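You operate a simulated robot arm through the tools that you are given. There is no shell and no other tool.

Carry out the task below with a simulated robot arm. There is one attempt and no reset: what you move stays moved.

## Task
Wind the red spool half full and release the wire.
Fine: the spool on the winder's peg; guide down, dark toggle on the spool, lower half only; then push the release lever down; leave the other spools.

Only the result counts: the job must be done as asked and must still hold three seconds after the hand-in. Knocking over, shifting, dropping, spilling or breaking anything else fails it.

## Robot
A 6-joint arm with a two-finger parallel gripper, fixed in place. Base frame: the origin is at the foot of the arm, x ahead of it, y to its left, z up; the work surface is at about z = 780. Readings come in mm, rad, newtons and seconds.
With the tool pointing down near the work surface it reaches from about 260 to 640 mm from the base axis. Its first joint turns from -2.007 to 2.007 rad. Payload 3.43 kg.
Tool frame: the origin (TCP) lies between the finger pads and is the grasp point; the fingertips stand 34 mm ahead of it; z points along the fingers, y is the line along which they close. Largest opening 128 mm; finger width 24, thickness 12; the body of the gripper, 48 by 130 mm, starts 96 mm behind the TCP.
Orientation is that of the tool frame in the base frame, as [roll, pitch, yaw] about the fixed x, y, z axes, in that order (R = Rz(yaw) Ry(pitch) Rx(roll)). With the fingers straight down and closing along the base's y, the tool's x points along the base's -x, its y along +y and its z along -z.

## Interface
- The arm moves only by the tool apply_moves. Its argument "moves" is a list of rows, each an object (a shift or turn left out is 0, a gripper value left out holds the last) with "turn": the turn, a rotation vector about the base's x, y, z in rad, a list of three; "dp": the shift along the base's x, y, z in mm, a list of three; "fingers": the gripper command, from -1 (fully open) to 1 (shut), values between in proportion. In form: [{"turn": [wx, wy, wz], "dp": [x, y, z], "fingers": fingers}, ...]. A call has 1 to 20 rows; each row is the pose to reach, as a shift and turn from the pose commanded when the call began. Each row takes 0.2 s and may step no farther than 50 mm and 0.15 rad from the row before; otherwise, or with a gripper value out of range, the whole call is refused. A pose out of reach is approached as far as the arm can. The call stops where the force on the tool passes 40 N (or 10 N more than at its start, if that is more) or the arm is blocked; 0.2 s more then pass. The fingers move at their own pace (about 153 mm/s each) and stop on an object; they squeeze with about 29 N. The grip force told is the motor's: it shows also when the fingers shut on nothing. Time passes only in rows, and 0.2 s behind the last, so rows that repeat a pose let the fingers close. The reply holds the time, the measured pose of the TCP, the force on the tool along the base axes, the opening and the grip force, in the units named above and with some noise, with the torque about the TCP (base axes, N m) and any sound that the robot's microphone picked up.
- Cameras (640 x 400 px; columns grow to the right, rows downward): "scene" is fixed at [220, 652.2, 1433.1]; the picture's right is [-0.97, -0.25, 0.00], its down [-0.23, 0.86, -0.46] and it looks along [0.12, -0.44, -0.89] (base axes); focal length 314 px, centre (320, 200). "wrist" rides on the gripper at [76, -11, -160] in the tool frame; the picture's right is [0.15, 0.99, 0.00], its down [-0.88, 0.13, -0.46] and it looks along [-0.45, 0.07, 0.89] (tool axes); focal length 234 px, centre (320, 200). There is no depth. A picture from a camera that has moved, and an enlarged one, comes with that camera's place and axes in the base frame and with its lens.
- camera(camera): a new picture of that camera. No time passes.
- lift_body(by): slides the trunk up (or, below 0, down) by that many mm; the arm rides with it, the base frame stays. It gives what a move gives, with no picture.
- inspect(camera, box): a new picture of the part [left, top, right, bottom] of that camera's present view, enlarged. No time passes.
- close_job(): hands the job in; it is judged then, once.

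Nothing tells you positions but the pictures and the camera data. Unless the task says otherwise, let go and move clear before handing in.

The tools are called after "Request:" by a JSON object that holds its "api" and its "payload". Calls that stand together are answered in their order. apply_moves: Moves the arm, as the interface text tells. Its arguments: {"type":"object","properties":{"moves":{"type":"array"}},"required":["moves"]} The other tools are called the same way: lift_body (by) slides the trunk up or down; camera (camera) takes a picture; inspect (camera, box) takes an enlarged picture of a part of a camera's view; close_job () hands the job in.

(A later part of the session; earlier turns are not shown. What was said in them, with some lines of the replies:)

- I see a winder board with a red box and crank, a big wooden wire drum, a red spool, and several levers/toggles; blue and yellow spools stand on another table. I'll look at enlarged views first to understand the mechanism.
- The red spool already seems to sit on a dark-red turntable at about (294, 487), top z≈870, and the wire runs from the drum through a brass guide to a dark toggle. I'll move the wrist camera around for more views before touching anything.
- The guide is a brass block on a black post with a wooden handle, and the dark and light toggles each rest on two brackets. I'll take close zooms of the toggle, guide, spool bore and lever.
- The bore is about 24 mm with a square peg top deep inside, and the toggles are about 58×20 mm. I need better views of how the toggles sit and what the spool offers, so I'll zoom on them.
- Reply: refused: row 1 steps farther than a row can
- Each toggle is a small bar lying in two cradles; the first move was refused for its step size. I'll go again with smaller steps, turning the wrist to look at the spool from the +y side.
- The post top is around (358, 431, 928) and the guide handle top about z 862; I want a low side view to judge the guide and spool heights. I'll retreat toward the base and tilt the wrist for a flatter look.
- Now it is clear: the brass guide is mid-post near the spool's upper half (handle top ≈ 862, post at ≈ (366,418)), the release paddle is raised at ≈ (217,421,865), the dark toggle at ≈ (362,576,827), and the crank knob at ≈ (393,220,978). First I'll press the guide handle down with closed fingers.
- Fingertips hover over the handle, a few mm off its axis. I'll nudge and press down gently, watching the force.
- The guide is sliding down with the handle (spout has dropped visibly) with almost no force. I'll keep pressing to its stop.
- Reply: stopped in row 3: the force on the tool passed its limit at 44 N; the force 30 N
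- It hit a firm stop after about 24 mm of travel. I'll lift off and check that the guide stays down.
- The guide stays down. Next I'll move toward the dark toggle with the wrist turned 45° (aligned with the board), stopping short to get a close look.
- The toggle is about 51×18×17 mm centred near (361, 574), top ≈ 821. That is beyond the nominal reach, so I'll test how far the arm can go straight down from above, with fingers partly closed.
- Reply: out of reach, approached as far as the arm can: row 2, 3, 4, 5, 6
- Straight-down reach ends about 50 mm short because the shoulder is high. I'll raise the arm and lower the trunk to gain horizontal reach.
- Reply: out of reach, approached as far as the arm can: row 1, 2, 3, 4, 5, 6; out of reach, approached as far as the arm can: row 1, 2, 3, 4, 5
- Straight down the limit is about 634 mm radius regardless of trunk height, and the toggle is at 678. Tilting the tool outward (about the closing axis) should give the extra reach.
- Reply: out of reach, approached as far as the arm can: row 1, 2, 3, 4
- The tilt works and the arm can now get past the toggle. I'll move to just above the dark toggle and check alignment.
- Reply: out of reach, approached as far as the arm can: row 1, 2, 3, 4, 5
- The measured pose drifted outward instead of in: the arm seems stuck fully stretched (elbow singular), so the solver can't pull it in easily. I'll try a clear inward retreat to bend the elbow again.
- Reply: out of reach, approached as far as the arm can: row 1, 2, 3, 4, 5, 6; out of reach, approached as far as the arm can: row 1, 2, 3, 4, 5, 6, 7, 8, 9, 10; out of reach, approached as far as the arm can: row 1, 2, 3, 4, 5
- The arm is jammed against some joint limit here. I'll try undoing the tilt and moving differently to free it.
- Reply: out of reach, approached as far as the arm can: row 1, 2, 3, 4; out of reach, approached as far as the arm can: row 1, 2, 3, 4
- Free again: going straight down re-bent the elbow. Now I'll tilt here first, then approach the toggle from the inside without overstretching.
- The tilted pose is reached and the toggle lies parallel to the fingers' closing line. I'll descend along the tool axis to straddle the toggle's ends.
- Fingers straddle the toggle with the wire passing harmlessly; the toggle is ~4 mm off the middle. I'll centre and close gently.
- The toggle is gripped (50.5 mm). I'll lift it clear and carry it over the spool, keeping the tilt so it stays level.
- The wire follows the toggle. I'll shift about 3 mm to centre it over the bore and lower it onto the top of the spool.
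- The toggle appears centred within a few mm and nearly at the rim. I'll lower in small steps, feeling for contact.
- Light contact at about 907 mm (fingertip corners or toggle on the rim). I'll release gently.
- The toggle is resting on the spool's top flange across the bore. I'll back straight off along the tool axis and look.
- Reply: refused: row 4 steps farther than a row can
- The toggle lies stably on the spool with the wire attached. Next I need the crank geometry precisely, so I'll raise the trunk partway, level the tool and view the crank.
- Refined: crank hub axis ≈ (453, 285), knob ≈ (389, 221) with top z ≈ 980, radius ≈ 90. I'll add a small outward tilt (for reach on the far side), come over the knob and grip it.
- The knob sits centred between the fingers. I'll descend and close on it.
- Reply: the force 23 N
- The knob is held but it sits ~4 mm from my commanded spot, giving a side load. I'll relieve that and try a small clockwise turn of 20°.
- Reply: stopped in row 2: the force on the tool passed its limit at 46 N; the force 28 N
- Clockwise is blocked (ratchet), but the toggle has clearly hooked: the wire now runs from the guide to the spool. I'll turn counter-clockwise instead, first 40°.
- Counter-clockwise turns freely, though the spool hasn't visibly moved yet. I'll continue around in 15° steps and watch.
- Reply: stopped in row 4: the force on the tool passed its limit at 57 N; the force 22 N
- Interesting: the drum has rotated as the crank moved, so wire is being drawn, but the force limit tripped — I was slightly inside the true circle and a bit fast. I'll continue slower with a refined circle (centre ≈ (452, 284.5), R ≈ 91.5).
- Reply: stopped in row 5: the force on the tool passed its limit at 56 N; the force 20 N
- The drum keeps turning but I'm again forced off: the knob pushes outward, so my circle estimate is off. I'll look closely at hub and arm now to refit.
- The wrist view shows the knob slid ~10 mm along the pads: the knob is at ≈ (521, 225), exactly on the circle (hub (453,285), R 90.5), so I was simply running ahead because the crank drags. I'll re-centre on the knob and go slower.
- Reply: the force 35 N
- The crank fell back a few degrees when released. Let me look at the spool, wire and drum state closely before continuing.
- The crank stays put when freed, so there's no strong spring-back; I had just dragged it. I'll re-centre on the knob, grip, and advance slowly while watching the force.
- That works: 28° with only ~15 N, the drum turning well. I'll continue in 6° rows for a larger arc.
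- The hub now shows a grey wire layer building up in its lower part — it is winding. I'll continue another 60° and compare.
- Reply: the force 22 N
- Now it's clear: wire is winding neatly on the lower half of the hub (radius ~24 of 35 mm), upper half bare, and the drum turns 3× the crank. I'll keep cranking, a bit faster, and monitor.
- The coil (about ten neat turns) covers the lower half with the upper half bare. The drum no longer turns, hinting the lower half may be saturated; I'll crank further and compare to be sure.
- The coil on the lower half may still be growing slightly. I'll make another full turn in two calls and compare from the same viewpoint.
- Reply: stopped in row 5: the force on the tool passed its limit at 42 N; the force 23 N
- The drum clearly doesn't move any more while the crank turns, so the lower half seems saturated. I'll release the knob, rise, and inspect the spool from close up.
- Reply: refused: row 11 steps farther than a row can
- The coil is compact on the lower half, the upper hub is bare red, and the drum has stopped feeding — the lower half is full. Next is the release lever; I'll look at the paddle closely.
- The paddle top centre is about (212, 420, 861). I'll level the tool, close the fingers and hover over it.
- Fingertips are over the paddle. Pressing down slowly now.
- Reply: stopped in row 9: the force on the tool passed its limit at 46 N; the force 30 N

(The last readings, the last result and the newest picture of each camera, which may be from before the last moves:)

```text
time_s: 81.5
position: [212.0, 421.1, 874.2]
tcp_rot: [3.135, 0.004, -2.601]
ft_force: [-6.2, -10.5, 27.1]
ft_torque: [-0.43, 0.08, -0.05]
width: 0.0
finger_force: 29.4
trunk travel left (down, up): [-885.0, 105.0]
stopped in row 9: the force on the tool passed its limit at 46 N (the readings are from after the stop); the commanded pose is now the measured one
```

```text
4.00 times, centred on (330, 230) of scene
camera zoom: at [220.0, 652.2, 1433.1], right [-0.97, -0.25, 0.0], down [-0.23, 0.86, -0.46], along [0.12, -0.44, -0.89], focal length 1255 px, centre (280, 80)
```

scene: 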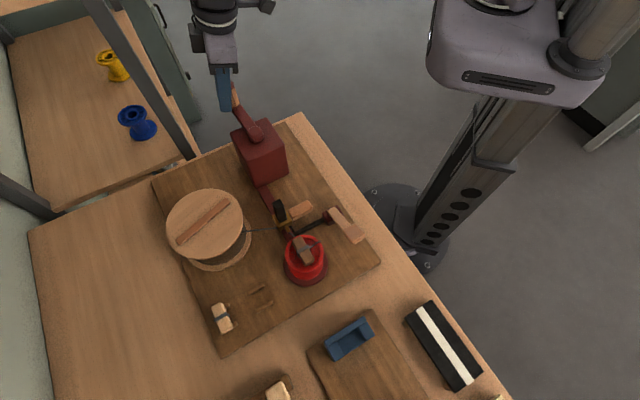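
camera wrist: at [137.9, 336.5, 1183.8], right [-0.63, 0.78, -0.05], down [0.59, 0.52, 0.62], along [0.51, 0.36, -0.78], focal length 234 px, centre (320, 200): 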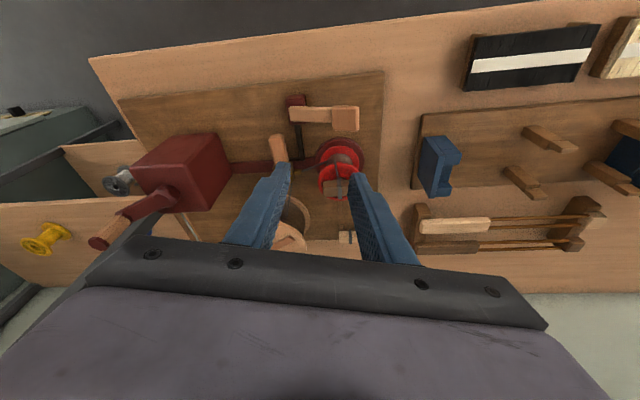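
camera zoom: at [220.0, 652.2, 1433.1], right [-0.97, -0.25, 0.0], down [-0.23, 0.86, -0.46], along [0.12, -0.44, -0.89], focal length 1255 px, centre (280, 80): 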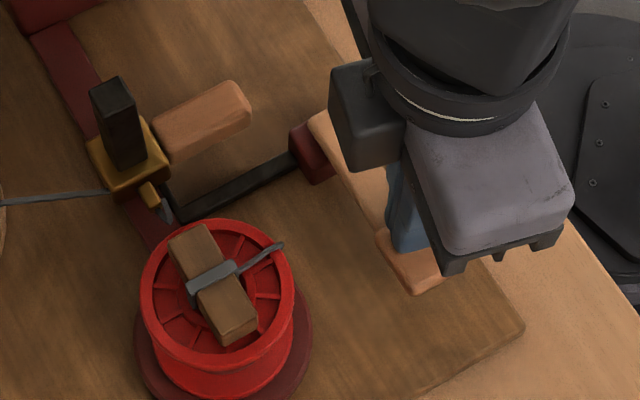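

The lever hit a firm stop after ~20 mm. I'll lift off and check whether the wire is released.

Request:
{"api": "apply_moves", "payload": {"moves": [{"dp": [0, 0, 10], "fingers": 1}, {"dp": [0, 0, 40], "fingers": 1}, {"dp": [-5, -10, 80], "fingers": 1}, {"dp": [-15, -30, 110], "fingers": 1}, {"dp": [-20, -50, 140], "fingers": 1}, {"dp": [-20, -60, 160], "fingers": 1}, {"dp": [-20, -60, 160], "fingers": 1}]}}

Request:
{"api": "inspect", "payload": {"camera": "scene", "box": [250, 180, 378, 280]}}

Request:
{"api": "inspect", "payload": {"camera": "wrist", "box": [240, 60, 400, 220]}}

Request:
{"api": "camera", "payload": {"camera": "scene"}}

```text
time_s: 83.1
position: [193.5, 359.9, 1031.2]
tcp_rot: [3.138, 0.003, -2.601]
ft_force: [0.3, -0.6, -0.2]
ft_torque: [-0.04, 0.01, -0.02]
width: 0.1
finger_force: 29.1
trunk travel left (down, up): [-885.0, 105.0]
```

```text
4.00 times, centred on (314, 230) of scene
camera zoom: at [220.0, 652.2, 1433.1], right [-0.97, -0.25, 0.0], down [-0.23, 0.86, -0.46], along [0.12, -0.44, -0.89], focal length 1255 px, centre (344, 80)
```

zoom: 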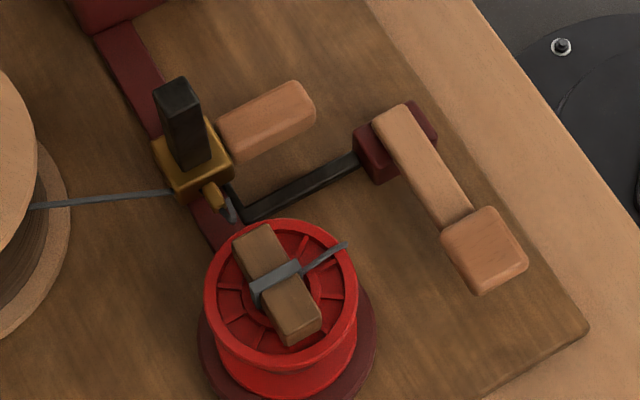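

```text
2.50 times, centred on (320, 140) of wrist
camera zoom: at [134.1, 312.6, 1190.3], right [-0.64, 0.77, 0.0], down [0.69, 0.56, 0.46], along [0.35, 0.29, -0.89], focal length 585 px, centre (320, 350)
```

zoom: 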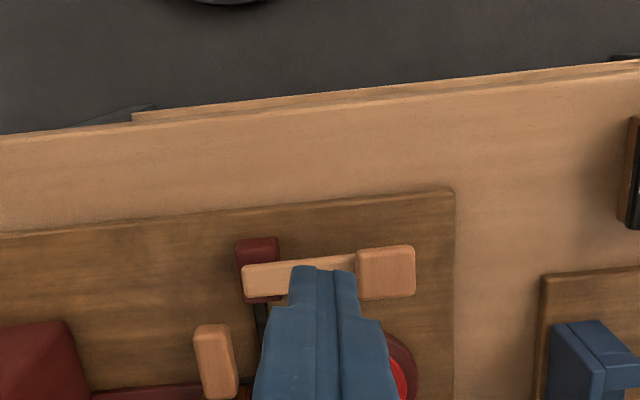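

```text
taken
```

scene: 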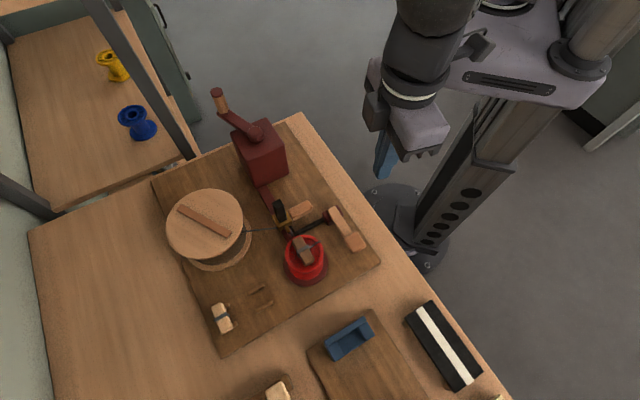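

The lever stays down. I'll take closer looks at the spout and spool to confirm the wire is released and everything sits well.

Request:
{"api": "inspect", "payload": {"camera": "scene", "box": [270, 205, 334, 265]}}

Request:
{"api": "apply_moves", "payload": {"moves": [{"dp": [0, 10, 10], "fingers": 0}, {"dp": [0, 20, 20], "fingers": -0.6}, {"dp": [0, 30, 20], "fingers": -0.6}, {"dp": [-10, 30, 20], "fingers": -0.6}]}}

Request:
{"api": "camera", "payload": {"camera": "wrist"}}

Request:
{"api": "inspect", "payload": {"camera": "wrist", "box": [280, 140, 380, 220]}}

```text
6.67 times, centred on (302, 235) of scene
camera zoom: at [220.0, 652.2, 1433.1], right [-0.97, -0.25, 0.0], down [-0.23, 0.86, -0.46], along [0.12, -0.44, -0.89], focal length 2092 px, centre (440, -33)
```

zoom: 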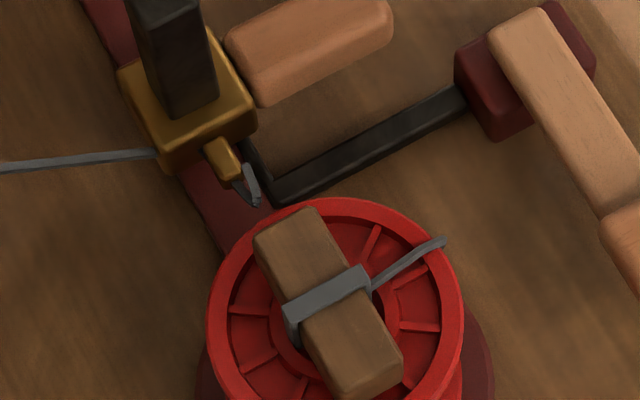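

```text
time_s: 84.1
position: [182.2, 394.1, 1052.2]
tcp_rot: [3.136, 0.005, -2.6]
ft_force: [-0.4, 0.6, -0.7]
ft_torque: [0.02, -0.04, 0.03]
width: 102.4
finger_force: 0.0
trunk travel left (down, up): [-885.0, 105.0]
```

```text
taken
camera wrist: at [122.3, 344.2, 1211.3], right [-0.64, 0.77, 0.0], down [0.69, 0.56, 0.46], along [0.35, 0.3, -0.89], focal length 234 px, centre (320, 200)
```

wrist: 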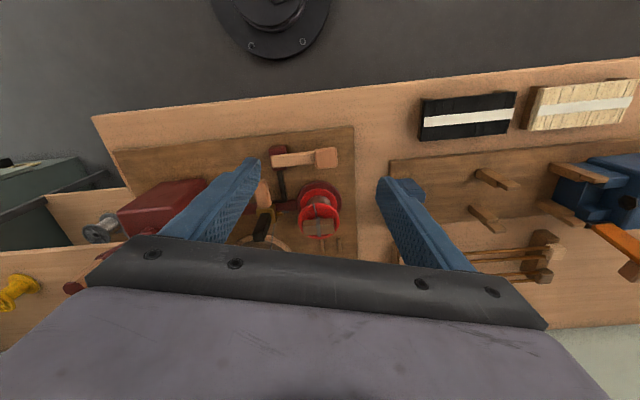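

```text
5.00 times, centred on (330, 180) of wrist
camera zoom: at [122.3, 344.2, 1211.3], right [-0.64, 0.77, 0.0], down [0.69, 0.56, 0.46], along [0.35, 0.3, -0.89], focal length 1171 px, centre (270, 300)
```

zoom: 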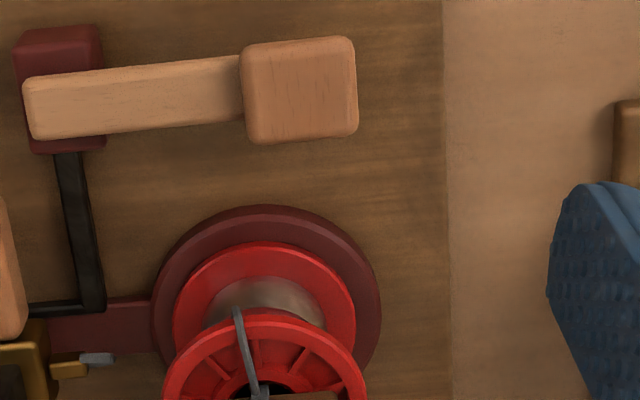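

The wire is now severed at the spout (only a short stub remains), the lever stays down, the guide is down, and the coil sits on the spool's lower half with the toggle resting on top. The hand is clear, so I'm handing in.

Request:
{"api": "close_job", "payload": {}}

```text
The job is handed in.
```

The red spool is wound on its lower half, the wire is released and the job is handed in. I don't know yet how it was judged.

- **Spool:** it was already on the winder's peg, and I left it there.
- **Guide:** I pressed it down to its stop, where it stayed.
- **Toggle:** the dark toggle lies across the top of the spool. The wire hooked on when I started cranking.
- **Winding:** the coil covers the lower half, about ten turns, and the upper half is still bare.
- **Release:** the lever went down to its stop and stayed down. Only a short stub of wire is left at the guide spout.

I can't be certain the lower half counts as full. The drum stopped feeding wire about a third of a turn in, and roughly another full turn added no visible wire. I took that as full, but the coil is only about two thirds as wide as the spool's rims.

I didn't touch the light toggle, the drum or the other spools, and nothing was knocked over.
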